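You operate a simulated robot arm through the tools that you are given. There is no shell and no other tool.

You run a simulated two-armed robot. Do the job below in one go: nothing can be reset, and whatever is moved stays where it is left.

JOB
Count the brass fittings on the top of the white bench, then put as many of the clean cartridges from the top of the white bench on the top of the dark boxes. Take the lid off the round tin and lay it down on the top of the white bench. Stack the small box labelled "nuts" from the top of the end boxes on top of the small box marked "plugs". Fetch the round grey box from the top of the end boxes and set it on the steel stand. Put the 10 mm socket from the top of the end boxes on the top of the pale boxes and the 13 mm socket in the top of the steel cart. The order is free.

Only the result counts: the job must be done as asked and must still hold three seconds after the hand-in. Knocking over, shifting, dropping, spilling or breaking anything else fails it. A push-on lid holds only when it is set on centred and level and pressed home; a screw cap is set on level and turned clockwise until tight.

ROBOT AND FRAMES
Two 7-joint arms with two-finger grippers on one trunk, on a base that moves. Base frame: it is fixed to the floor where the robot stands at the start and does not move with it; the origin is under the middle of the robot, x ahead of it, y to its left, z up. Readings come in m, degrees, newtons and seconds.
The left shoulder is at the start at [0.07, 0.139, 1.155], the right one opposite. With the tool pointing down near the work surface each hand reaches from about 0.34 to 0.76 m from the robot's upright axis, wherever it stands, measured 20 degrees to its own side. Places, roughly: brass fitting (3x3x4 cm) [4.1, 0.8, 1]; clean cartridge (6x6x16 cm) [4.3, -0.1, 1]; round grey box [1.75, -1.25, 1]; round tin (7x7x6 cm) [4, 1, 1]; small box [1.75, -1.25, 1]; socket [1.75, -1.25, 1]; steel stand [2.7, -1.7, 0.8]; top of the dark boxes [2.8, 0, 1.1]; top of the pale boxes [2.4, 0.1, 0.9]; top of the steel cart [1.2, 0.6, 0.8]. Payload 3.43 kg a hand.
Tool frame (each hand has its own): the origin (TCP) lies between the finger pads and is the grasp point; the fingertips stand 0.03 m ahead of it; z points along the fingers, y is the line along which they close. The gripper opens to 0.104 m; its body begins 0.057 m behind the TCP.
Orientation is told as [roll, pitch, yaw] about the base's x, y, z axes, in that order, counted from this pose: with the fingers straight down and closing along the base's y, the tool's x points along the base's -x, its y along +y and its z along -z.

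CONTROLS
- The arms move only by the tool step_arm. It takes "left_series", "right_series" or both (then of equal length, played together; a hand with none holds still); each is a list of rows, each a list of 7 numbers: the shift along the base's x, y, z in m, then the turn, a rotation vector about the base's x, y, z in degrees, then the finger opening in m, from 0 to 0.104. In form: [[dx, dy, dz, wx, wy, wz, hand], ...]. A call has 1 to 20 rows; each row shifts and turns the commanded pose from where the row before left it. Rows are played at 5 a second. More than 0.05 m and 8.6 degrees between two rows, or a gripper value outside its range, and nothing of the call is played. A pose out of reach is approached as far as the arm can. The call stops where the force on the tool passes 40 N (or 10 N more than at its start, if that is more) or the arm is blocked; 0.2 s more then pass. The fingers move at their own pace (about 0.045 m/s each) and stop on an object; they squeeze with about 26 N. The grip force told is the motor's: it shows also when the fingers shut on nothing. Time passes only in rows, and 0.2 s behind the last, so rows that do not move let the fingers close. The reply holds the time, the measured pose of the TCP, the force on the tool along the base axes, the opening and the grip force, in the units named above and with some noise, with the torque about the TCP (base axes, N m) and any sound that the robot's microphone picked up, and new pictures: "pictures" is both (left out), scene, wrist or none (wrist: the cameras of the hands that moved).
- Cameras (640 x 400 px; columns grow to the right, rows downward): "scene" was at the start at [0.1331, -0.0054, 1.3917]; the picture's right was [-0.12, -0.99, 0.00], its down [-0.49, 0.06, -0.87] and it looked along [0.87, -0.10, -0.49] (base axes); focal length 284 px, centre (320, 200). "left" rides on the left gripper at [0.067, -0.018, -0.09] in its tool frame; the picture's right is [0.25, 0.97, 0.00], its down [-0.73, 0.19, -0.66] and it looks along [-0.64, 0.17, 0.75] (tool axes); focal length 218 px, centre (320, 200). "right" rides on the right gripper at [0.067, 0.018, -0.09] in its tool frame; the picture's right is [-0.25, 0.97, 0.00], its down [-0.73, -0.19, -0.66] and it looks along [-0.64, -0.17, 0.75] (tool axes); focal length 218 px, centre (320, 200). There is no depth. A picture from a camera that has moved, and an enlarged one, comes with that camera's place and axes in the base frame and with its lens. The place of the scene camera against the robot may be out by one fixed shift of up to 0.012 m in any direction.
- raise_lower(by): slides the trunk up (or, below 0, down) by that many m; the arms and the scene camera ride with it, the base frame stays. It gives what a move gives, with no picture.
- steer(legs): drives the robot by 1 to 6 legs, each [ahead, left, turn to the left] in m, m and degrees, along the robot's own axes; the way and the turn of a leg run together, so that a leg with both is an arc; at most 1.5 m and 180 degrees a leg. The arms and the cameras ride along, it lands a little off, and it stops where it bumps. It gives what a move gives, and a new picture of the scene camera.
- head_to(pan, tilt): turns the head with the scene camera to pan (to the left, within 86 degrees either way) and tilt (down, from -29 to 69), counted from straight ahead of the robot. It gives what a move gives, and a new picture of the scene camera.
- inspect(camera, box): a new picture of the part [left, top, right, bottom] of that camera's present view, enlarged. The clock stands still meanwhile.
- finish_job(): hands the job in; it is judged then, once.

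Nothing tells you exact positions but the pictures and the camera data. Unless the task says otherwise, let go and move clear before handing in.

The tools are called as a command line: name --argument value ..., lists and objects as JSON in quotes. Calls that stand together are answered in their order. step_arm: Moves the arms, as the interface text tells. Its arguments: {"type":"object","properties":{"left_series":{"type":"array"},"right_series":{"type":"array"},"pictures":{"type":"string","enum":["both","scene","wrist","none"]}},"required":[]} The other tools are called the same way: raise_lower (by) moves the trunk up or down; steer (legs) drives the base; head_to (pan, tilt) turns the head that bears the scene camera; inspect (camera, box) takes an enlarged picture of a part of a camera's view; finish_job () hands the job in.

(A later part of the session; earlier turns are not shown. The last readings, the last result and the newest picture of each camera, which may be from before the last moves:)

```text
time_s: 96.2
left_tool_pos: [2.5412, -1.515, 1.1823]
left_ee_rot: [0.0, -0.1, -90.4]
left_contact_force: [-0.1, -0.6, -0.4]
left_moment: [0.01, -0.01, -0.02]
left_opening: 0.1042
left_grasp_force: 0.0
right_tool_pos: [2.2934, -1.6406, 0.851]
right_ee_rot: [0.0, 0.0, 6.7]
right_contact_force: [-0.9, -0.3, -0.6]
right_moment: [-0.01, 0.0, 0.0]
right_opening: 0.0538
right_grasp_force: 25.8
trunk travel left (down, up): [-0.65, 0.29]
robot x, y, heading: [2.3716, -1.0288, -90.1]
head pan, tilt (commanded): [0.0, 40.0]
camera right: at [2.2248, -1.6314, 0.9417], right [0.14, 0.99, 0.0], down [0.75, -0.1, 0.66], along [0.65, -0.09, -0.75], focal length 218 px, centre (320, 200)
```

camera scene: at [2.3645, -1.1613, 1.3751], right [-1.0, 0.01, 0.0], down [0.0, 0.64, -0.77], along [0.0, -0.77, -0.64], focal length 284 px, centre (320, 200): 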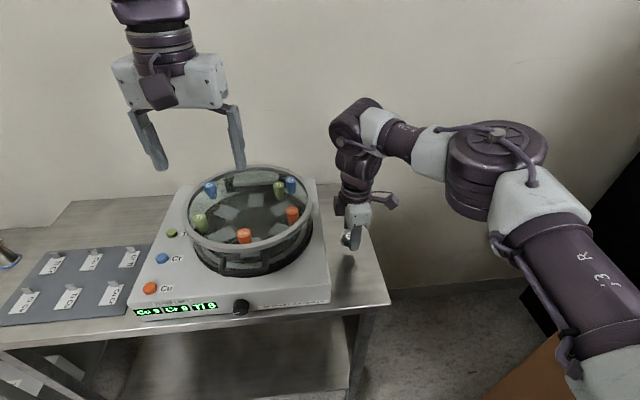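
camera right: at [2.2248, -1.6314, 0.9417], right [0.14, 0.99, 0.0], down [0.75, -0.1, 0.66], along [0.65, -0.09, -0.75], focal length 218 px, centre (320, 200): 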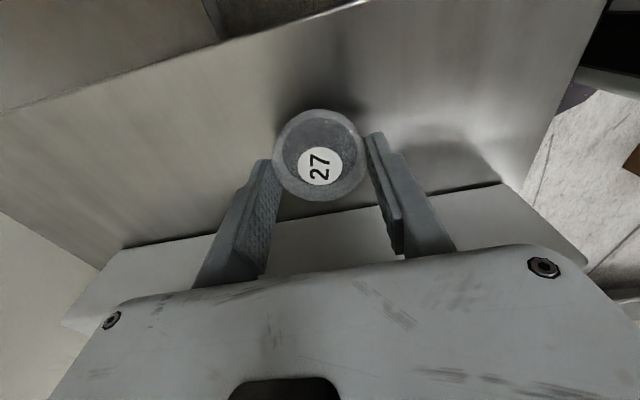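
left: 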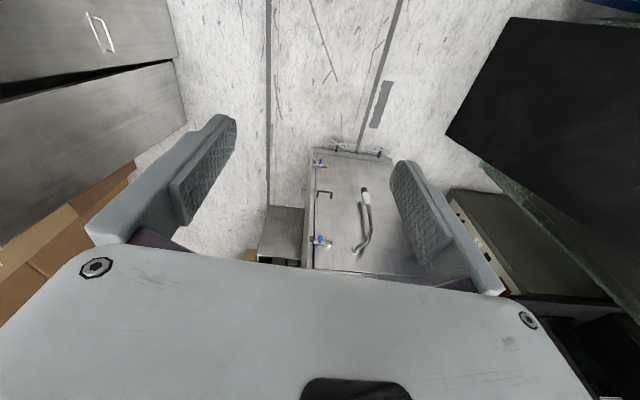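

step_arm --right_series '[[0, 0, -0.003, 0, 0, 0, 0.0], [0, 0, -0.003, 0, 0, 0, 0.0], [0, 0, 0, 0, 0, 0, 0.0]]' --pictures "none"

step_arm --right_series '[[0, 0, -0.003, 0, 0, 0, 0.0], [0, 0, 0, 0, 0, 0, 0.0]]' --pictures "none"

inspect --camera "scene" --box '[280, 190, 440, 290]'

```text
time_s: 97.0
left_tool_pos: [2.5411, -1.514, 1.1818]
left_ee_rot: [0.1, -0.2, -90.4]
left_contact_force: [0.2, 0.0, 0.6]
left_moment: [0.01, -0.02, 0.02]
left_opening: 0.104
left_grasp_force: 0.0
right_tool_pos: [2.2927, -1.6418, 0.8463]
right_ee_rot: [0.0, 0.0, 6.8]
right_contact_force: [0.2, -0.5, -1.4]
right_moment: [0.0, 0.01, 0.01]
right_opening: 0.0542
right_grasp_force: 25.5
trunk travel left (down, up): [-0.65, 0.29]
robot x, y, heading: [2.3752, -1.0323, -90.2]
head pan, tilt (commanded): [0.0, 40.0]
```

```text
time_s: 97.6
left_tool_pos: [2.5419, -1.515, 1.1818]
left_ee_rot: [0.0, 0.0, -90.4]
left_contact_force: [0.7, 0.5, 0.1]
left_moment: [0.0, 0.02, 0.01]
left_opening: 0.1039
left_grasp_force: 0.1
right_tool_pos: [2.2937, -1.6409, 0.8427]
right_ee_rot: [0.0, 0.2, 6.6]
right_contact_force: [0.0, 0.1, -0.2]
right_moment: [0.03, -0.05, -0.02]
right_opening: 0.054
right_grasp_force: 26.2
trunk travel left (down, up): [-0.65, 0.29]
robot x, y, heading: [2.3732, -1.0283, -90.4]
head pan, tilt (commanded): [0.0, 40.0]
```

```text
4.00 times, centred on (360, 240) of scene
camera zoom: at [2.3645, -1.1613, 1.3751], right [-1.0, 0.01, 0.0], down [0.0, 0.64, -0.77], along [0.0, -0.77, -0.64], focal length 1135 px, centre (160, 40)
```

zoom: 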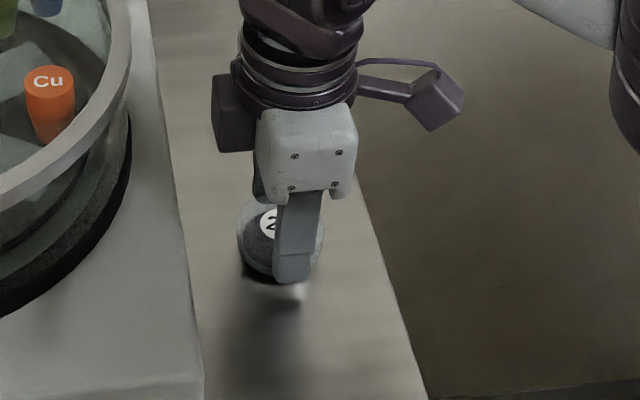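

step_arm --right_series '[[0, 0, -0.002, 0, 0, 0, 0.0], [0, 0, -0.002, 0, 0, 0, 0.0], [0, 0, 0, 0, 0, 0, 0.0]]' --pictures "none"

step_arm --right_series '[[0, 0, -0.002, 0, 0, 0, 0.0], [0, 0, -0.002, 0, 0, 0, 0.0], [0, 0, 0, 0, 0, 0, 0.0]]' --pictures "none"

inspect --camera "scene" --box '[320, 220, 400, 270]'

```text
time_s: 98.4
left_tool_pos: [2.5409, -1.516, 1.1815]
left_ee_rot: [0.1, -0.1, -90.3]
left_contact_force: [0.1, 0.3, -0.4]
left_moment: [-0.01, 0.0, -0.01]
left_opening: 0.1037
left_grasp_force: 0.1
right_tool_pos: [2.2927, -1.6416, 0.8394]
right_ee_rot: [0.1, 0.0, 6.7]
right_contact_force: [-0.1, -0.2, -1.2]
right_moment: [-0.05, -0.03, -0.05]
right_opening: 0.054
right_grasp_force: 26.0
trunk travel left (down, up): [-0.65, 0.29]
robot x, y, heading: [2.3735, -1.0313, -90.5]
head pan, tilt (commanded): [0.0, 40.0]
```

```text
time_s: 99.2
left_tool_pos: [2.5409, -1.5141, 1.1828]
left_ee_rot: [0.0, -0.2, -90.5]
left_contact_force: [-0.2, 0.3, 0.5]
left_moment: [0.01, 0.03, 0.03]
left_opening: 0.1043
left_grasp_force: 0.0
right_tool_pos: [2.2937, -1.6416, 0.8381]
right_ee_rot: [-0.2, 0.0, 6.7]
right_contact_force: [-1.1, -3.6, 18.3]
right_moment: [-0.08, 0.08, 0.01]
right_opening: 0.0539
right_grasp_force: 25.9
trunk travel left (down, up): [-0.65, 0.29]
robot x, y, heading: [2.3774, -1.031, -90.2]
head pan, tilt (commanded): [0.0, 40.0]
```

```text
8.00 times, centred on (360, 245) of scene
camera zoom: at [2.3647, -1.1593, 1.3756], right [-1.0, 0.01, 0.0], down [0.0, 0.64, -0.77], along [0.0, -0.77, -0.64], focal length 2270 px, centre (0, -160)
```

zoom: 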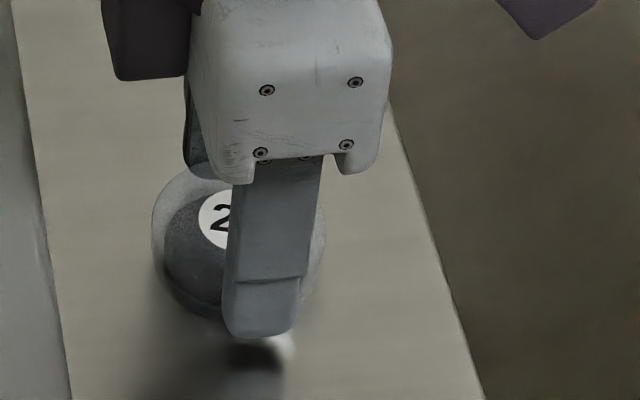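

Contact at TCP z≈0.838. I relieve the pressure, then open the fingers.

step_arm --right_series '[[0, 0, 0.0015, 0, 0, 0, 0.0], [0, 0, 0.001, 0, 0, 0, 0.0], [0, 0, 0, 0, 0, 0, 0.0]]' --pictures "none"

```text
time_s: 100.0
left_tool_pos: [2.5418, -1.5142, 1.1822]
left_ee_rot: [0.0, -0.2, -90.4]
left_contact_force: [-0.4, 0.6, -0.3]
left_moment: [0.02, 0.02, 0.0]
left_opening: 0.1042
left_grasp_force: 0.2
right_tool_pos: [2.2936, -1.6409, 0.8373]
right_ee_rot: [0.1, 0.1, 6.6]
right_contact_force: [-0.7, -3.6, 10.9]
right_moment: [-0.18, 0.04, 0.01]
right_opening: 0.0541
right_grasp_force: 26.2
trunk travel left (down, up): [-0.65, 0.29]
robot x, y, heading: [2.371, -1.0309, -90.3]
head pan, tilt (commanded): [0.0, 40.0]
```

step_arm --right_series '[[0, 0, 0.001, 0, 0, 0, 0.0], [0, 0, 0, 0, 0, 0, 0.06], [0, 0, 0, 0, 0, 0, 0.07], [0, 0, 0, 0, 0, 0, 0.085], [0, 0, 0, 0, 0, 0, 0.1], [0, 0, 0, 0, 0, 0, 0.1]]' --pictures "wrist"

```text
time_s: 101.4
left_tool_pos: [2.5419, -1.5156, 1.1816]
left_ee_rot: [0.0, -0.2, -90.4]
left_contact_force: [0.8, 0.0, -0.4]
left_moment: [0.02, 0.03, 0.01]
left_opening: 0.1043
left_grasp_force: 0.1
right_tool_pos: [2.2943, -1.6412, 0.8389]
right_ee_rot: [-0.1, 0.0, 6.6]
right_contact_force: [0.6, 0.9, 1.2]
right_moment: [-0.07, -0.02, 0.04]
right_opening: 0.0995
right_grasp_force: 0.1
trunk travel left (down, up): [-0.65, 0.29]
robot x, y, heading: [2.3688, -1.0329, -90.2]
head pan, tilt (commanded): [0.0, 40.0]
camera right: at [2.225, -1.6313, 0.9288], right [0.14, 0.99, 0.0], down [0.75, -0.1, 0.66], along [0.65, -0.09, -0.75], focal length 218 px, centre (320, 200)
```

right: 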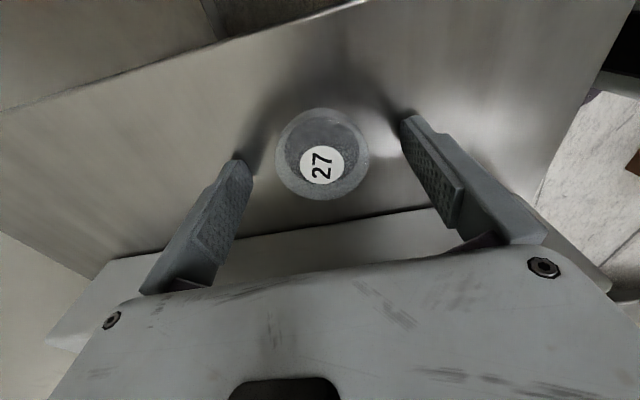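

Box 27 stands on the steel stand. I lift the hand away and look again.

step_arm --right_series '[[0, 0, 0.02, 0, 0, 0, 0.1], [0, 0, 0.035, 0, 0, 0, 0.1], [0, 0, 0.04, 0, 0, 0, 0.1], [0, 0, 0.045, 0, 0, 0, 0.104], [-0.01, 0, 0.045, 0, 0, -8, 0.104], [-0.01, 0.01, 0.045, 0, 0, -8, 0.104], [-0.01, 0.02, 0.02, 0, 0, -8, 0.104], [-0.01, 0.03, 0, 0, 0, -8, 0.104], [-0.01, 0.03, 0, 0, 0, -8, 0.104], [-0.01, 0.03, 0, 0, 0, -8, 0.104], [-0.01, 0.03, 0, 0, 0, -8, 0.104], [0, 0, 0, 0, 0, -8, 0.104], [0, 0, 0, 0, 0, -8, 0.104], [0, 0, 0, 0, 0, -8, 0.104], [0, 0, 0, 0, 0, -8, 0.104], [0, 0, 0, 0, 0, -8, 0.104]]' --pictures "both"

```text
time_s: 104.8
left_tool_pos: [2.5413, -1.5154, 1.1815]
left_ee_rot: [0.0, 0.0, -90.4]
left_contact_force: [0.7, -0.1, -0.1]
left_moment: [-0.03, 0.01, 0.0]
left_opening: 0.1042
left_grasp_force: 0.1
right_tool_pos: [2.2236, -1.4911, 1.0886]
right_ee_rot: [0.0, 0.2, -89.3]
right_contact_force: [0.2, 0.9, -0.6]
right_moment: [0.02, -0.01, 0.01]
right_opening: 0.104
right_grasp_force: 0.0
trunk travel left (down, up): [-0.65, 0.29]
robot x, y, heading: [2.3722, -1.0335, -90.7]
head pan, tilt (commanded): [0.0, 40.0]
camera scene: at [2.3643, -1.1612, 1.3751], right [-1.0, 0.01, 0.0], down [0.0, 0.64, -0.77], along [0.0, -0.77, -0.64], focal length 284 px, centre (320, 200)
camera right: at [2.24, -1.4236, 1.1783], right [0.97, -0.24, 0.0], down [-0.18, -0.73, 0.66], along [-0.16, -0.64, -0.75], focal length 218 px, centre (320, 200)
```

scene: 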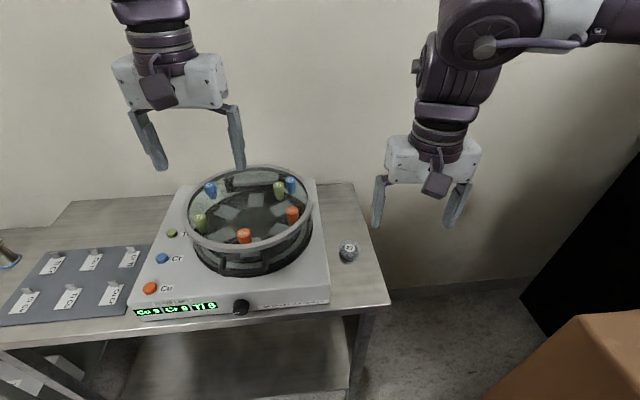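
right: 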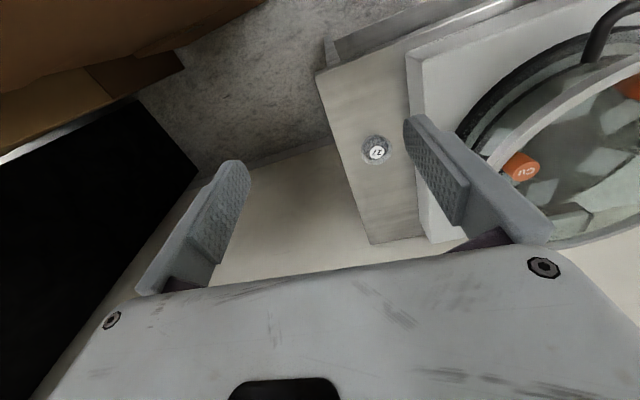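

Box 27 is done. I raise the trunk again and drive back to the end boxes for the two sockets.

raise_lower --by 0.25

steer --legs '[[-0.5, 0, 0.5]]'

steer --legs '[[0, -0.47, 0]]'

```text
time_s: 107.3
left_tool_pos: [2.5409, -1.5146, 1.4312]
left_ee_rot: [0.0, -0.2, -90.4]
left_contact_force: [-0.2, -0.7, 0.6]
left_moment: [0.01, -0.02, 0.02]
left_opening: 0.1039
left_grasp_force: 0.1
right_tool_pos: [2.2231, -1.4911, 1.3379]
right_ee_rot: [-0.1, 0.0, -89.4]
right_contact_force: [0.9, 0.5, 1.0]
right_moment: [0.01, 0.02, 0.01]
right_opening: 0.1039
right_grasp_force: 0.1
trunk travel left (down, up): [-0.9, 0.04]
robot x, y, heading: [2.3729, -1.0326, -90.1]
head pan, tilt (commanded): [0.0, 40.0]
```

```text
time_s: 110.3
left_tool_pos: [2.5458, -1.0173, 1.431]
left_ee_rot: [0.0, 0.0, -90.0]
left_contact_force: [-0.6, 0.5, 0.7]
left_moment: [0.02, -0.01, -0.01]
left_opening: 0.1042
left_grasp_force: 0.0
right_tool_pos: [2.2272, -0.9945, 1.3365]
right_ee_rot: [0.0, 0.3, -88.9]
right_contact_force: [-0.3, -0.4, 0.5]
right_moment: [0.05, 0.01, 0.0]
right_opening: 0.104
right_grasp_force: 0.0
trunk travel left (down, up): [-0.9, 0.04]
robot x, y, heading: [2.3773, -0.5297, -90.0]
head pan, tilt (commanded): [0.0, 40.0]
camera scene: at [2.3662, -0.6642, 1.6248], right [-1.0, 0.0, 0.0], down [0.0, 0.64, -0.76], along [0.0, -0.76, -0.64], focal length 284 px, centre (320, 200)
```

scene: 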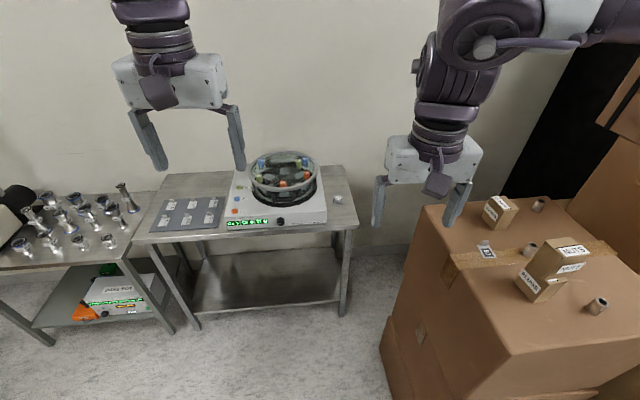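

```text
time_s: 113.1
left_tool_pos: [2.0792, -1.0147, 1.4309]
left_ee_rot: [-0.1, -0.1, -90.0]
left_contact_force: [0.3, -0.2, -0.3]
left_moment: [0.0, 0.03, 0.01]
left_opening: 0.1042
left_grasp_force: 0.0
right_tool_pos: [1.7608, -0.9933, 1.3394]
right_ee_rot: [-0.1, 0.1, -88.8]
right_contact_force: [0.3, -0.1, -0.5]
right_moment: [0.03, -0.02, 0.0]
right_opening: 0.1039
right_grasp_force: 0.1
trunk travel left (down, up): [-0.9, 0.04]
robot x, y, heading: [1.9046, -0.5345, -89.9]
head pan, tilt (commanded): [0.0, 40.0]
camera scene: at [1.9002, -0.662, 1.6251], right [-1.0, 0.0, 0.0], down [0.0, 0.64, -0.77], along [0.0, -0.77, -0.64], focal length 284 px, centre (320, 200)
```

scene: 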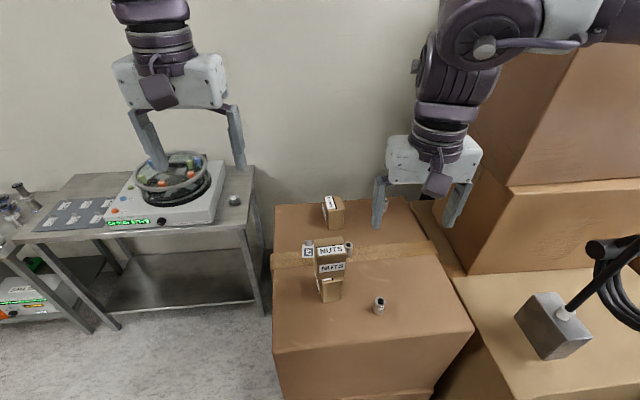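

Back at the end boxes, stack still standing. I move 6 cm closer and bring the right hand over the 13 mm socket.

steer --legs '[[0.06, 0, 0]]'

step_arm --right_series '[[-0.01, -0.03, -0.03, 0, 0, 0, 0.08], [-0.01, -0.035, -0.03, 0, 0, 0, 0.08], [-0.01, -0.035, -0.03, 0, 0, 0, 0.08], [-0.01, -0.04, -0.02, 0, 0, 0, 0.08], [-0.007, -0.04, -0.02, 0, 0, 0, 0.08], [0, -0.04, -0.01, 0, 0, 0, 0.08], [0, -0.035, 0, 0, 0, 0, 0.08], [0, 0, 0, 0, 0, 0, 0.08]]' --pictures "both"

```text
time_s: 114.1
left_tool_pos: [2.0768, -1.0591, 1.4377]
left_ee_rot: [0.0, -0.8, -90.1]
left_contact_force: [0.0, 0.8, 0.1]
left_moment: [-0.11, 0.01, 0.04]
left_opening: 0.104
left_grasp_force: 0.1
right_tool_pos: [1.7573, -1.039, 1.344]
right_ee_rot: [0.1, -0.6, -88.7]
right_contact_force: [-0.9, 1.1, -0.2]
right_moment: [-0.1, 0.03, -0.01]
right_opening: 0.1039
right_grasp_force: 0.0
trunk travel left (down, up): [-0.9, 0.04]
robot x, y, heading: [1.9053, -0.5891, -89.8]
head pan, tilt (commanded): [0.0, 40.0]
camera scene: at [1.8965, -0.7054, 1.6266], right [-1.0, 0.0, 0.0], down [0.0, 0.64, -0.77], along [0.0, -0.77, -0.64], focal length 284 px, centre (320, 200)
```

scene: 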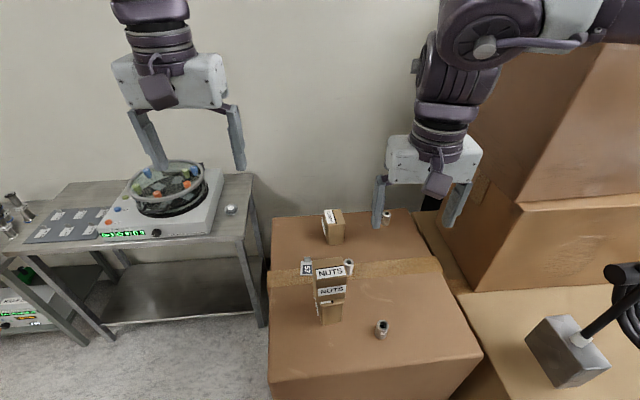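

```text
time_s: 115.9
left_tool_pos: [2.0739, -1.074, 1.4336]
left_ee_rot: [0.2, -0.1, -90.0]
left_contact_force: [0.3, -1.0, -0.2]
left_moment: [-0.02, -0.03, 0.0]
left_opening: 0.1041
left_grasp_force: 0.0
right_tool_pos: [1.7169, -1.2641, 1.2005]
right_ee_rot: [0.1, 0.1, -88.8]
right_contact_force: [-0.1, 0.3, -0.3]
right_moment: [0.0, -0.03, 0.0]
right_opening: 0.0802
right_grasp_force: 0.1
right hand out of reach, approached as far as the arm can: row 6, 7
trunk travel left (down, up): [-0.9, 0.04]
robot x, y, heading: [1.9023, -0.589, -89.8]
head pan, tilt (commanded): [0.0, 40.0]
camera scene: at [1.895, -0.7211, 1.6251], right [-1.0, 0.0, 0.0], down [0.0, 0.64, -0.77], along [0.0, -0.77, -0.64], focal length 284 px, centre (320, 200)
camera right: at [1.7332, -1.1971, 1.2914], right [0.97, -0.23, 0.0], down [-0.18, -0.73, 0.66], along [-0.15, -0.64, -0.75], focal length 218 px, centre (320, 200)
```

scene: 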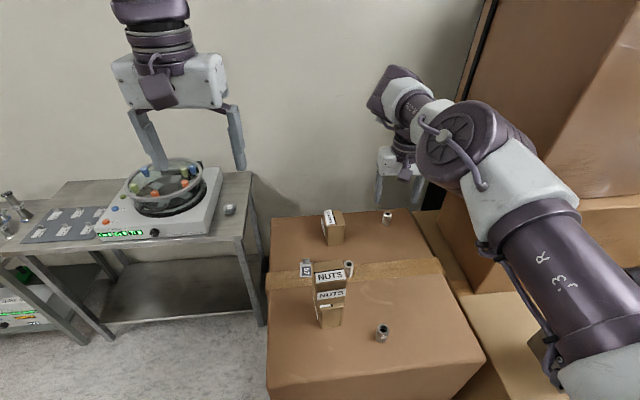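
right: 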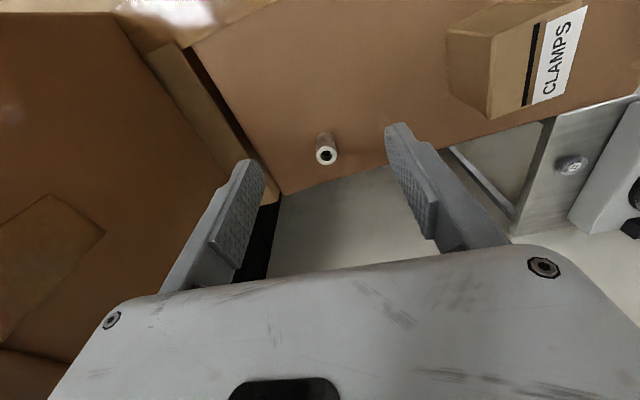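

The arm stops about 5 cm short. I turn the base 12° left and nudge a little closer so that the right shoulder comes nearer the socket.

step_arm --right_series '[[0, 0.02, 0.03, 0, 0, 0, 0.08], [0, 0.02, 0.03, 0, 0, 0, 0.08], [0, 0, 0, 0, 0, 0, 0.08]]' --pictures "none"

steer --legs '[[0.035, -0.03, 12]]'

```text
time_s: 116.7
left_tool_pos: [2.0779, -1.0737, 1.4317]
left_ee_rot: [-0.1, -0.1, -89.9]
left_contact_force: [0.2, -0.1, 0.4]
left_moment: [-0.03, -0.01, 0.02]
left_opening: 0.104
left_grasp_force: 0.1
right_tool_pos: [1.7212, -1.2257, 1.2632]
right_ee_rot: [0.1, 0.0, -88.8]
right_contact_force: [0.2, -0.4, 0.0]
right_moment: [0.01, 0.04, 0.01]
right_opening: 0.0801
right_grasp_force: 0.0
trunk travel left (down, up): [-0.9, 0.04]
robot x, y, heading: [1.906, -0.5915, -89.9]
head pan, tilt (commanded): [0.0, 40.0]
```

```text
time_s: 117.8
left_tool_pos: [2.1443, -1.0621, 1.433]
left_ee_rot: [0.0, -0.3, -78.1]
left_contact_force: [0.0, -0.1, -0.3]
left_moment: [-0.01, -0.02, 0.01]
left_opening: 0.1043
left_grasp_force: 0.1
right_tool_pos: [1.8252, -1.2844, 1.2635]
right_ee_rot: [0.1, 0.0, -76.9]
right_contact_force: [0.4, 0.4, -0.5]
right_moment: [0.01, 0.01, -0.01]
right_opening: 0.0801
right_grasp_force: 0.0
trunk travel left (down, up): [-0.9, 0.04]
robot x, y, heading: [1.8762, -0.6284, -78.0]
head pan, tilt (commanded): [0.0, 40.0]
camera scene: at [1.8969, -0.7522, 1.6255], right [-0.98, -0.21, 0.0], down [-0.13, 0.63, -0.77], along [0.16, -0.75, -0.64], focal length 284 px, centre (320, 200)
```

scene: 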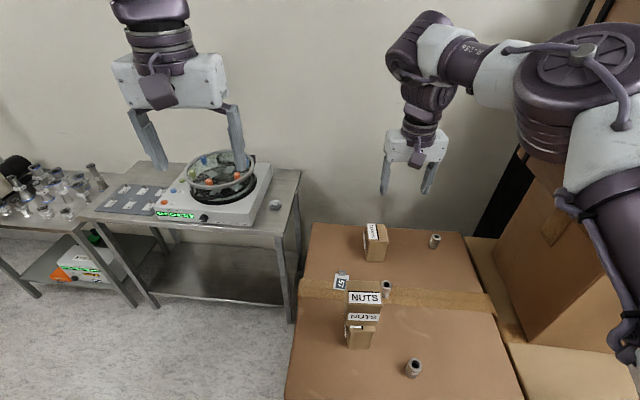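

step_arm --right_series '[[-0.04, -0.005, -0.01, 0, 0, 0, 0.08], [-0.04, -0.01, -0.025, 0, 0, 0, 0.08], [-0.03, -0.01, -0.035, 0, 0, 0, 0.08], [0, -0.008, -0.035, 0, 0, 0, 0.08], [0, 0, 0, 0, 0, 0, 0.08]]' --pictures "both"

```text
time_s: 119.0
left_tool_pos: [2.1463, -1.0654, 1.4328]
left_ee_rot: [0.0, -0.2, -78.1]
left_contact_force: [-0.9, 0.7, 0.1]
left_moment: [0.03, -0.01, 0.01]
left_opening: 0.1039
left_grasp_force: 0.2
right_tool_pos: [1.7174, -1.3187, 1.1587]
right_ee_rot: [0.0, 0.0, -76.9]
right_contact_force: [0.0, -0.1, 0.1]
right_moment: [-0.04, 0.01, 0.0]
right_opening: 0.0798
right_grasp_force: 0.1
trunk travel left (down, up): [-0.9, 0.04]
robot x, y, heading: [1.8749, -0.6308, -77.9]
head pan, tilt (commanded): [0.0, 40.0]
camera scene: at [1.8986, -0.7546, 1.6253], right [-0.98, -0.21, 0.0], down [-0.13, 0.63, -0.77], along [0.16, -0.75, -0.64], focal length 284 px, centre (320, 200)
camera right: at [1.7184, -1.2482, 1.2475], right [1.0, -0.03, 0.0], down [-0.02, -0.75, 0.66], along [-0.02, -0.66, -0.75], focal length 218 px, centre (320, 200)
```

scene: 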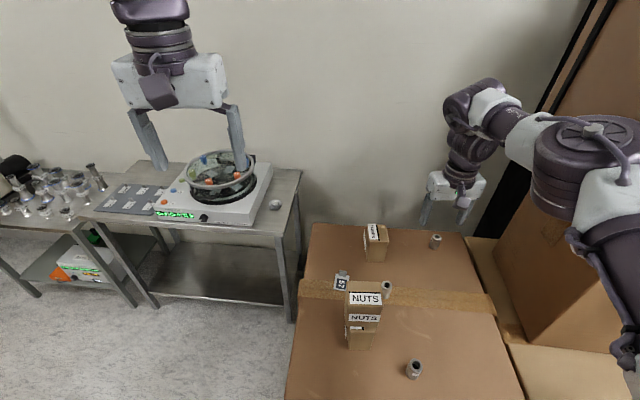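
right: 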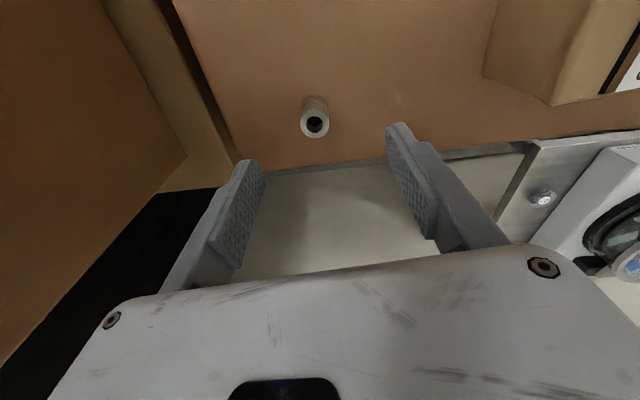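

The socket is at about (1.7115,-1.3135). I centre on it, lower, and close.

step_arm --right_series '[[-0.003, 0.0025, -0.02, 0, 0, 0, 0.07], [-0.003, 0.0025, -0.025, 0, 0, 0, 0.07], [0, 0, -0.02, 0, 0, 0, 0.07], [0, 0, -0.01, 0, 0, 0, 0.07], [0, 0, 0, 0, 0, 0, 0.07]]' --pictures "wrist"

```text
time_s: 120.2
left_tool_pos: [2.1464, -1.0653, 1.4326]
left_ee_rot: [0.1, -0.3, -78.1]
left_contact_force: [0.4, 0.3, -0.1]
left_moment: [0.01, 0.0, 0.0]
left_opening: 0.1038
left_grasp_force: 0.0
right_tool_pos: [1.711, -1.3155, 1.0818]
right_ee_rot: [0.1, 0.0, -77.0]
right_contact_force: [-0.2, -1.4, 0.8]
right_moment: [0.01, -0.01, -0.06]
right_opening: 0.0699
right_grasp_force: 0.0
trunk travel left (down, up): [-0.9, 0.04]
robot x, y, heading: [1.8775, -0.6272, -77.9]
head pan, tilt (commanded): [0.0, 40.0]
camera right: at [1.7128, -1.2454, 1.1719], right [1.0, -0.03, 0.0], down [-0.02, -0.75, 0.66], along [-0.02, -0.66, -0.75], focal length 218 px, centre (320, 200)
```

right: 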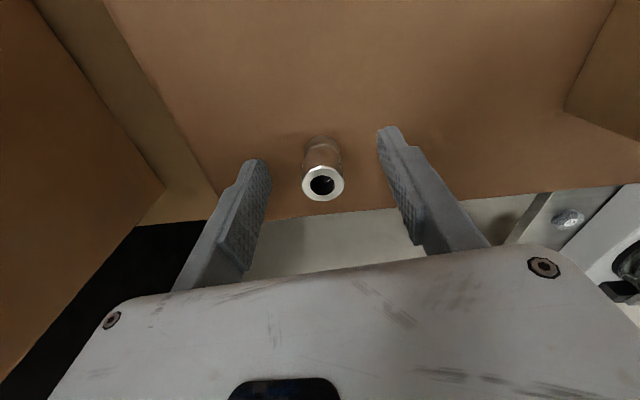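

step_arm --right_series '[[0.001, 0, -0.005, 0, 0, 0, 0.07], [0, 0, 0, 0, 0, 0, 0.04], [0, 0, 0, 0, 0, 0, 0.0], [0, 0, 0, 0, 0, 0, 0.0], [0, 0, 0, 0, 0, 0, 0.0], [0, 0, 0, 0, 0, 0, 0.0]]' --pictures "wrist"

step_arm --right_series '[[0, 0, 0.004, 0, 0, 0, 0.0], [0, 0, 0.006, 0, 0, 0, 0.0], [0, 0, 0.01, 0, 0, 0, 0.0], [0, 0, 0.015, 0, 0, 0, 0.0], [0, 0, 0, 0, 0, 0, 0.0]]' --pictures "wrist"

```text
time_s: 121.6
left_tool_pos: [2.1457, -1.0652, 1.4338]
left_ee_rot: [0.0, -0.2, -78.1]
left_contact_force: [-0.4, 1.1, 0.7]
left_moment: [0.01, -0.01, -0.01]
left_opening: 0.104
left_grasp_force: 0.0
right_tool_pos: [1.7117, -1.3142, 1.0771]
right_ee_rot: [0.0, 0.1, -76.9]
right_contact_force: [0.0, -1.6, -0.5]
right_moment: [0.01, 0.02, 0.02]
right_opening: 0.0224
right_grasp_force: 26.1
trunk travel left (down, up): [-0.9, 0.04]
robot x, y, heading: [1.8772, -0.6274, -77.7]
head pan, tilt (commanded): [0.0, 40.0]
camera right: at [1.7138, -1.2453, 1.1669], right [1.0, -0.03, 0.0], down [-0.02, -0.75, 0.66], along [-0.02, -0.66, -0.75], focal length 218 px, centre (320, 200)
```

right: 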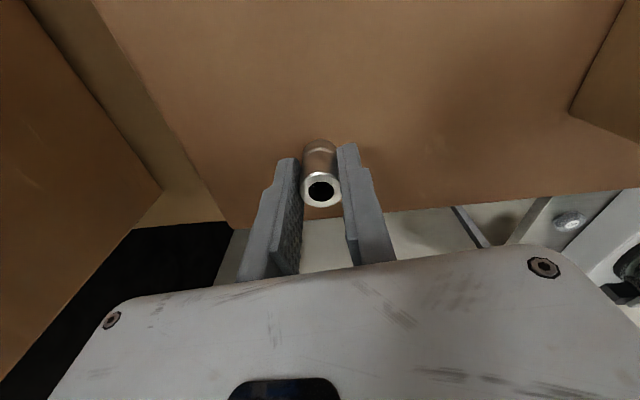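

```text
time_s: 122.8
left_tool_pos: [2.1457, -1.0651, 1.4323]
left_ee_rot: [0.0, -0.2, -78.1]
left_contact_force: [-1.0, 0.0, -0.3]
left_moment: [0.0, 0.0, 0.05]
left_opening: 0.1042
left_grasp_force: 0.0
right_tool_pos: [1.7127, -1.3149, 1.1121]
right_ee_rot: [0.0, 0.0, -77.0]
right_contact_force: [-0.2, 0.5, -0.7]
right_moment: [0.05, -0.01, 0.01]
right_opening: 0.0227
right_grasp_force: 26.4
trunk travel left (down, up): [-0.9, 0.04]
robot x, y, heading: [1.8764, -0.6279, -78.0]
head pan, tilt (commanded): [0.0, 40.0]
camera right: at [1.714, -1.2453, 1.2021], right [1.0, -0.03, 0.0], down [-0.02, -0.75, 0.66], along [-0.02, -0.66, -0.75], focal length 218 px, centre (320, 200)
```

right: 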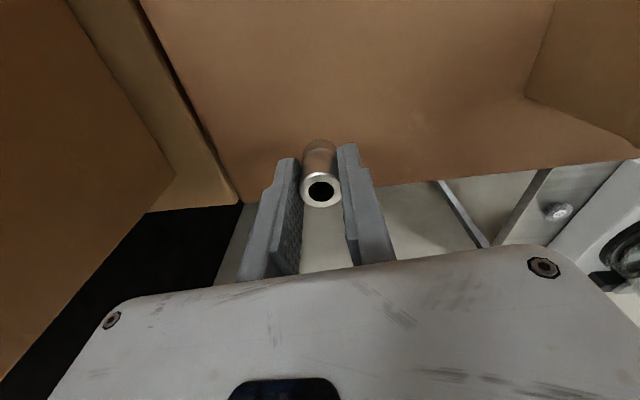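

The 13 mm socket is held. I raise and retract the right hand, then back off so that the left hand can take the 10 mm socket.

step_arm --right_series '[[0, 0, 0.03, 0, 0, 0, 0.0], [0, 0.005, 0.04, 0, 0, 0, 0.0], [0, 0.02, 0.04, 0, 0, 0, 0.0], [0.005, 0.03, 0.035, 0, 0, 0, 0.0], [0.005, 0.035, 0.03, 0, 0, 0, 0.0], [0.01, 0.04, 0.02, 0, 0, 0, 0.0], [0.01, 0.04, 0.01, 0, 0, 0, 0.0], [0.01, 0.04, 0, 0, 0, 0, 0.0], [0, 0, 0, 0, 0, 0, 0.0]]' --pictures "wrist"

steer --legs '[[-0.15, 0.0, -12]]'

```text
time_s: 124.8
left_tool_pos: [2.1469, -1.0655, 1.432]
left_ee_rot: [0.0, -0.2, -78.2]
left_contact_force: [0.3, 0.0, 0.0]
left_moment: [-0.01, 0.0, 0.01]
left_opening: 0.1039
left_grasp_force: 0.0
right_tool_pos: [1.7509, -1.1058, 1.3179]
right_ee_rot: [0.0, 0.0, -76.9]
right_contact_force: [0.2, -0.2, -0.6]
right_moment: [-0.01, 0.0, -0.02]
right_opening: 0.0224
right_grasp_force: 26.0
trunk travel left (down, up): [-0.9, 0.04]
robot x, y, heading: [1.8808, -0.6296, -78.0]
head pan, tilt (commanded): [0.0, 40.0]
camera right: at [1.7528, -1.0359, 1.4079], right [1.0, -0.03, 0.0], down [-0.02, -0.75, 0.66], along [-0.02, -0.66, -0.75], focal length 218 px, centre (320, 200)
```

right: 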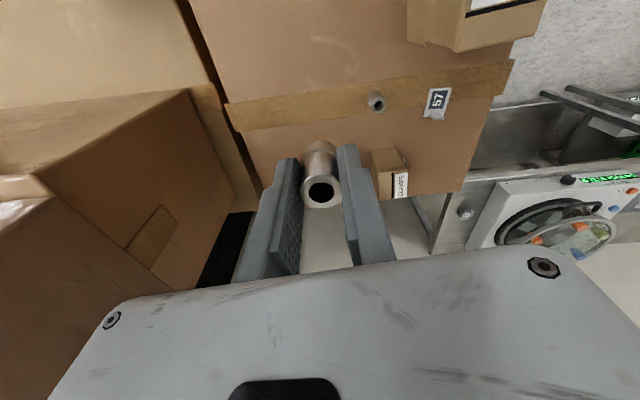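

```text
time_s: 126.2
left_tool_pos: [2.0333, -0.9688, 1.4305]
left_ee_rot: [-0.1, 0.1, -90.0]
left_contact_force: [-0.6, 0.5, 0.0]
left_moment: [0.03, 0.02, -0.03]
left_opening: 0.1038
left_grasp_force: 0.0
right_tool_pos: [1.6381, -0.9263, 1.3158]
right_ee_rot: [0.0, 0.2, -89.0]
right_contact_force: [0.2, -0.3, -1.1]
right_moment: [0.04, 0.02, 0.0]
right_opening: 0.0225
right_grasp_force: 25.8
trunk travel left (down, up): [-0.9, 0.04]
robot x, y, heading: [1.864, -0.4791, -90.3]
head pan, tilt (commanded): [0.0, 40.0]
camera scene: at [1.855, -0.6159, 1.6246], right [-1.0, 0.0, 0.0], down [0.0, 0.65, -0.76], along [0.0, -0.76, -0.65], focal length 284 px, centre (320, 200)
```

scene: 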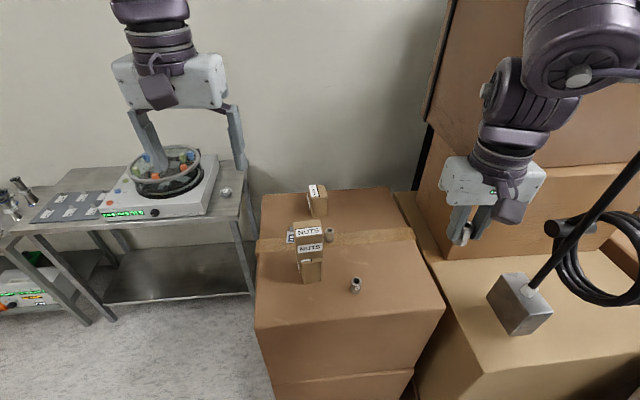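

The right hand would be in the left hand's way here, so I shift left and turn 15° right, keeping the pole well clear.

steer --legs '[[-0.03, 0.06, 0], [0, 0, -15]]'

step_arm --left_series '[[-0.03, 0, -0.03, 0, 0, 0, 0.08], [-0.03, 0, -0.03, 0, 0, 0, 0.08], [0, 0, 0, 0, 0, 0, 0.08]]' --pictures "both"

```text
time_s: 128.1
left_tool_pos: [1.9649, -0.9623, 1.433]
left_ee_rot: [-0.1, -0.2, -105.1]
left_contact_force: [0.6, 0.6, 0.3]
left_moment: [-0.02, 0.02, -0.01]
left_opening: 0.104
left_grasp_force: 0.1
right_tool_pos: [1.5941, -0.819, 1.3185]
right_ee_rot: [-0.1, 0.0, -104.0]
right_contact_force: [-0.1, -0.5, -0.6]
right_moment: [0.04, 0.02, 0.04]
right_opening: 0.0223
right_grasp_force: 26.1
trunk travel left (down, up): [-0.9, 0.04]
robot x, y, heading: [1.9213, -0.4517, -105.1]
head pan, tilt (commanded): [0.0, 40.0]
camera scene: at [1.882, -0.5768, 1.6251], right [-0.97, 0.26, 0.0], down [0.17, 0.62, -0.77], along [-0.2, -0.74, -0.64], focal length 284 px, centre (320, 200)
```

scene: 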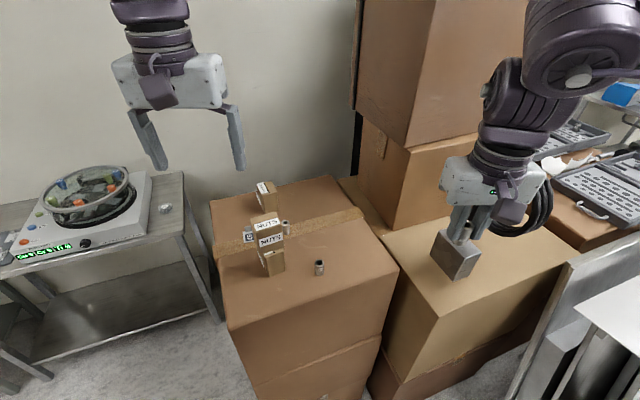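

```text
time_s: 128.9
left_tool_pos: [1.9026, -0.9606, 1.3725]
left_ee_rot: [-0.1, -0.3, -105.2]
left_contact_force: [0.1, 0.4, 1.0]
left_moment: [-0.03, 0.02, 0.03]
left_opening: 0.08
left_grasp_force: 0.0
right_tool_pos: [1.5916, -0.8171, 1.3177]
right_ee_rot: [0.1, 0.0, -104.0]
right_contact_force: [-0.4, 1.4, -0.7]
right_moment: [-0.04, 0.01, -0.01]
right_opening: 0.0226
right_grasp_force: 25.7
trunk travel left (down, up): [-0.9, 0.04]
robot x, y, heading: [1.9207, -0.4541, -105.2]
head pan, tilt (commanded): [0.0, 40.0]
camera scene: at [1.8811, -0.5748, 1.6253], right [-0.97, 0.26, 0.0], down [0.17, 0.62, -0.77], along [-0.2, -0.74, -0.64], focal length 284 px, centre (320, 200)
camera left: at [1.9049, -0.8894, 1.461], right [1.0, -0.01, 0.0], down [0.0, -0.75, 0.66], along [-0.01, -0.66, -0.75], focal length 218 px, centre (320, 200)
```

scene: 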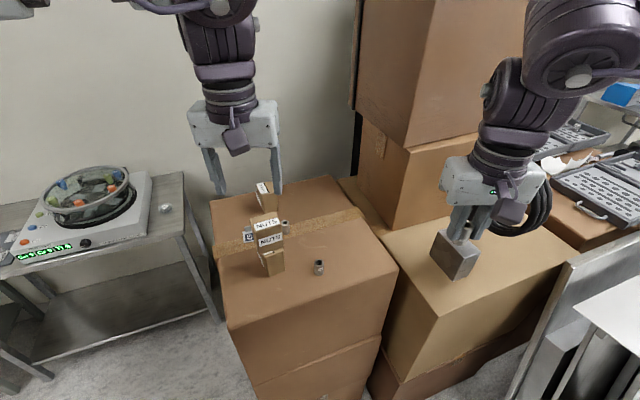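
left: 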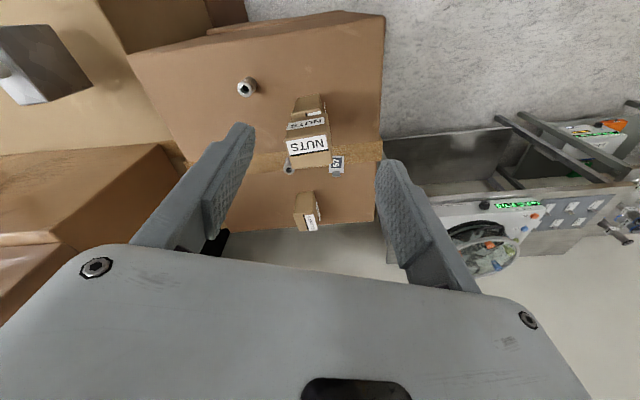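

The stacked boxes are close to the 10 mm socket, so I rotate the left hand so that its fingers close diagonally, away from the stack, while moving over the socket.

step_arm --left_series '[[-0.02, 0, 0, 0, 0, 8, 0.08], [-0.02, 0, 0, 0, 0, 8, 0.08], [-0.02, -0.005, 0, 0, 0, 8, 0.08], [-0.02, -0.005, 0, 0, 0, 8, 0.08], [-0.02, -0.005, 0, 0, 0, 8, 0.08], [-0.02, -0.005, -0.02, 0, 0, 8, 0.08], [-0.004, -0.003, -0.03, 0, 0, 8, 0.08], [0, 0, -0.03, 0, 0, 8, 0.08], [0, 0, 0, 0, 0, 0, 0.08]]' --pictures "both"

```text
time_s: 130.9
left_tool_pos: [1.7461, -1.0712, 1.3113]
left_ee_rot: [-8.2, -2.0, -58.6]
left_contact_force: [-0.3, 0.1, -1.0]
left_moment: [-0.02, 0.02, -0.02]
left_opening: 0.0799
left_grasp_force: 0.0
left hand out of reach, approached as far as the arm can: row 2, 3, 5, 6, 7, 8
right_tool_pos: [1.5928, -0.8187, 1.3169]
right_ee_rot: [0.0, 0.1, -104.0]
right_contact_force: [-0.1, -0.5, -0.8]
right_moment: [-0.01, 0.0, 0.0]
right_opening: 0.0225
right_grasp_force: 26.2
trunk travel left (down, up): [-0.9, 0.04]
robot x, y, heading: [1.9203, -0.4518, -104.8]
head pan, tilt (commanded): [0.0, 40.0]
camera scene: at [1.8802, -0.577, 1.6251], right [-0.97, 0.26, 0.0], down [0.17, 0.62, -0.77], along [-0.2, -0.74, -0.64], focal length 284 px, centre (320, 200)
camera left: at [1.7062, -1.0127, 1.3994], right [0.69, 0.71, -0.15], down [0.61, -0.46, 0.65], along [0.39, -0.54, -0.75], focal length 218 px, centre (320, 200)
```

scene: 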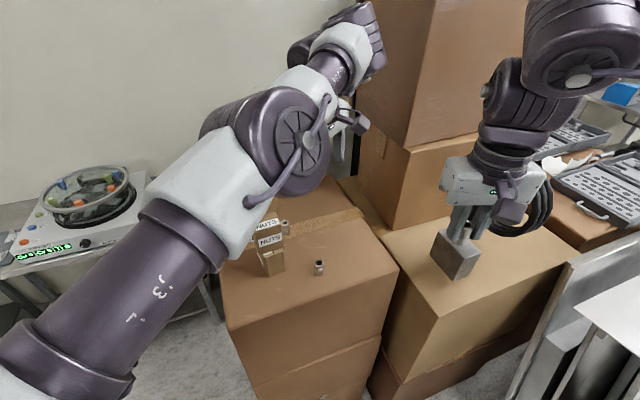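
left: 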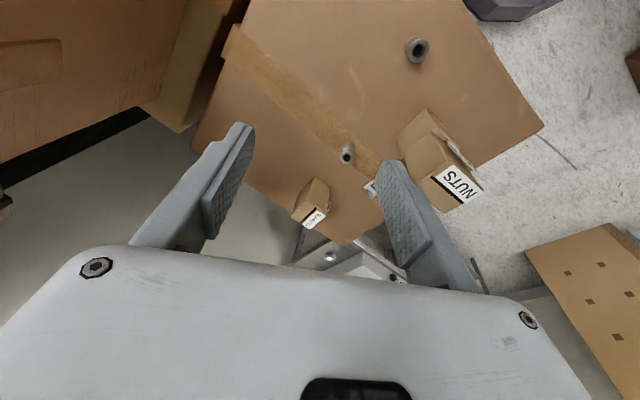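

The left arm hit its limits turning that way and drifted, without touching anything. I level it, turn it back, and will rather turn it the other way (to about −160°).

step_arm --left_series '[[0.01, 0.02, 0.02, 5.9, -5.9, 0, 0.08], [0.01, 0.02, 0.02, 0, 0, -8, 0.08], [0.01, 0.02, 0.01, 0, 0, -8, 0.08], [0.01, 0.02, 0.01, 0, 0, -8, 0.08], [0.01, 0.02, 0, 0, 0, -8, 0.08], [0, 0.02, 0, 0, 0, -8, 0.08], [0, 0, 0, 0, 0, -6.4, 0.08], [0, 0, 0, 0, 0, 0, 0.08]]' --pictures "scene"

```text
time_s: 132.7
left_tool_pos: [1.7863, -0.9434, 1.3605]
left_ee_rot: [-2.8, -0.7, -109.3]
left_contact_force: [-0.2, -0.5, -0.4]
left_moment: [0.0, -0.02, 0.0]
left_opening: 0.0801
left_grasp_force: 0.1
left hand out of reach, approached as far as the arm can: row 1
right_tool_pos: [1.5926, -0.8184, 1.3176]
right_ee_rot: [0.1, 0.1, -104.0]
right_contact_force: [0.1, 0.2, -0.4]
right_moment: [0.01, -0.03, -0.02]
right_opening: 0.0224
right_grasp_force: 26.0
trunk travel left (down, up): [-0.9, 0.04]
robot x, y, heading: [1.9212, -0.4509, -105.1]
head pan, tilt (commanded): [0.0, 40.0]
camera scene: at [1.8787, -0.5767, 1.6251], right [-0.97, 0.26, 0.0], down [0.17, 0.62, -0.77], along [-0.2, -0.74, -0.64], focal length 284 px, centre (320, 200)
```

scene: 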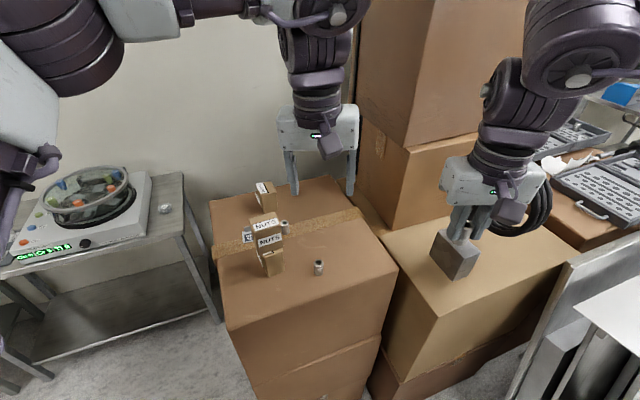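

Now I level it and turn it the other way, high above the socket.

step_arm --left_series '[[0, -0.005, 0, -0.27, -2.87, 0, 0.08], [0, -0.005, 0, 0, 0, -8, 0.08], [0, -0.005, 0, 0, 0, -8, 0.08], [0, -0.005, 0, 0, 0, -8, 0.08], [0, -0.005, 0, 0, 0, -8, 0.08], [0, -0.005, 0, 0, 0, -8, 0.08], [-0.005, -0.005, 0, 0, 0, -8, 0.08], [0, 0, 0, 0, 0, -2.7, 0.08], [0, 0, 0, 0, 0, 0, 0.08]]' --pictures "both"

```text
time_s: 134.7
left_tool_pos: [1.7826, -0.9785, 1.3602]
left_ee_rot: [-0.1, -0.1, -160.0]
left_contact_force: [0.3, -0.2, 0.8]
left_moment: [-0.03, 0.01, 0.01]
left_opening: 0.0803
left_grasp_force: 0.1
right_tool_pos: [1.5926, -0.8177, 1.3159]
right_ee_rot: [-0.1, 0.1, -104.0]
right_contact_force: [-0.4, -0.3, -1.3]
right_moment: [-0.01, 0.0, 0.02]
right_opening: 0.0224
right_grasp_force: 26.3
trunk travel left (down, up): [-0.9, 0.04]
robot x, y, heading: [1.9222, -0.4481, -105.0]
head pan, tilt (commanded): [0.0, 40.0]
camera scene: at [1.8797, -0.5764, 1.6251], right [-0.97, 0.26, 0.0], down [0.17, 0.62, -0.77], along [-0.2, -0.74, -0.64], focal length 284 px, centre (320, 200)
camera left: at [1.8403, -0.9378, 1.449], right [0.57, -0.82, 0.0], down [-0.62, -0.43, 0.66], along [-0.54, -0.37, -0.75], focal length 218 px, centre (320, 200)
```

scene: 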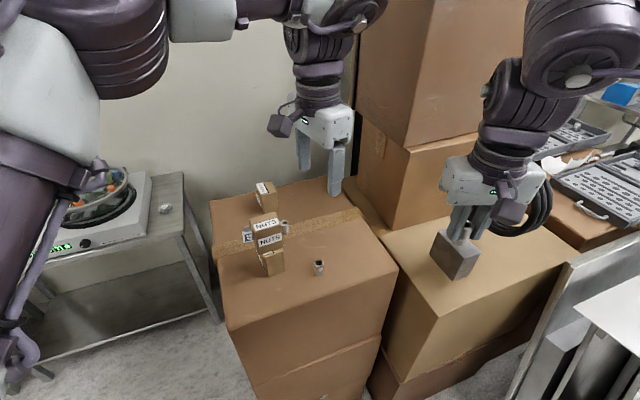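
left: 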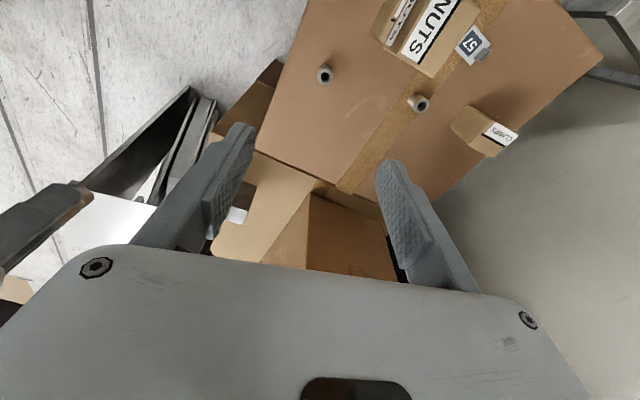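

The left hand now is above the 10 mm socket, turned −160°. I zoom to measure it from here.

inspect --camera "left" --box '[285, 40, 485, 140]'

```text
3.20 times, centred on (385, 90) of left
camera zoom: at [1.8403, -0.9378, 1.449], right [0.57, -0.82, 0.0], down [-0.62, -0.43, 0.66], along [-0.54, -0.37, -0.75], focal length 698 px, centre (112, 552)
```

zoom: 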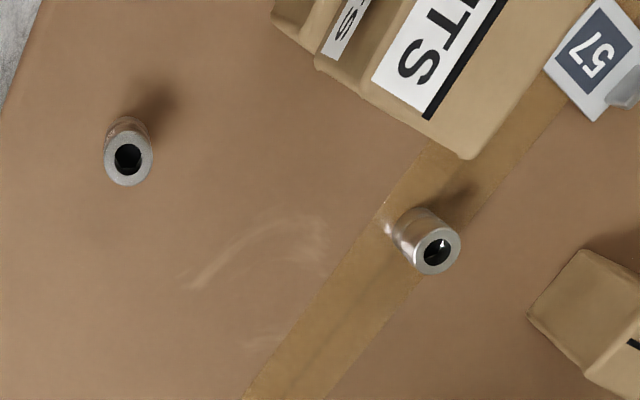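

The 10 mm socket's centre is about (1.781,-0.987). I descend to 1.17 and check the clearance from the stack.

step_arm --left_series '[[-0.001, -0.004, -0.03, 0, 0, 0, 0.06], [-0.001, -0.004, -0.04, 0, 0, 0, 0.06], [0, 0, -0.04, 0, 0, 0, 0.06], [0, 0, -0.04, 0, 0, 0, 0.06], [0, 0, -0.035, 0, 0, 0, 0.06], [0, 0, 0, 0, 0, 0, 0.06]]' --pictures "both"

inspect --camera "scene" --box '[230, 120, 390, 290]'

```text
time_s: 136.1
left_tool_pos: [1.7803, -0.9859, 1.1748]
left_ee_rot: [-0.1, -0.1, -159.9]
left_contact_force: [-0.5, 0.6, -0.7]
left_moment: [-0.04, 0.01, -0.01]
left_opening: 0.06
left_grasp_force: 0.1
right_tool_pos: [1.591, -0.8185, 1.3185]
right_ee_rot: [0.1, 0.0, -104.1]
right_contact_force: [-0.1, -0.1, -0.5]
right_moment: [0.02, 0.0, 0.0]
right_opening: 0.0226
right_grasp_force: 25.8
trunk travel left (down, up): [-0.9, 0.04]
robot x, y, heading: [1.9227, -0.4512, -105.1]
head pan, tilt (commanded): [0.0, 40.0]
camera scene: at [1.8792, -0.5759, 1.6252], right [-0.97, 0.26, 0.0], down [0.17, 0.62, -0.77], along [-0.2, -0.74, -0.64], focal length 284 px, centre (320, 200)
camera left: at [1.8383, -0.9455, 1.2644], right [0.57, -0.82, 0.0], down [-0.62, -0.43, 0.66], along [-0.54, -0.37, -0.75], focal length 218 px, centre (320, 200)
```

scene: 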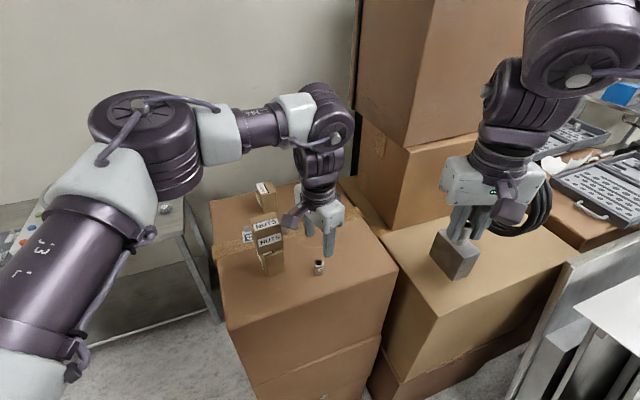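
left: 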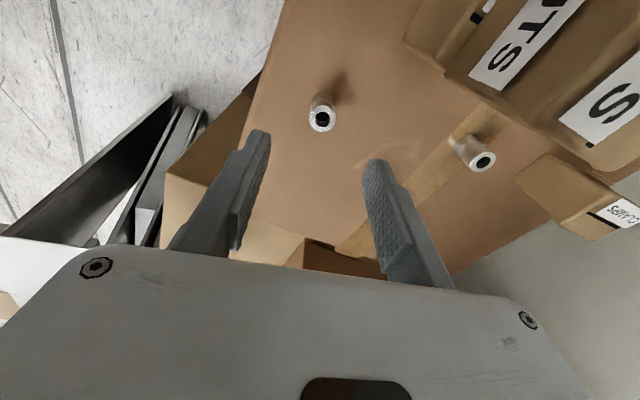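

```text
2.35 times, centred on (310, 205) of scene
camera zoom: at [1.8792, -0.5759, 1.6252], right [-0.97, 0.26, 0.0], down [0.17, 0.62, -0.77], along [-0.2, -0.74, -0.64], focal length 668 px, centre (344, 188)
```

zoom: 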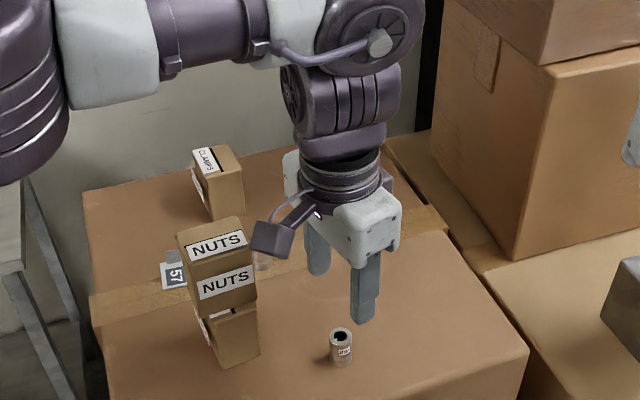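

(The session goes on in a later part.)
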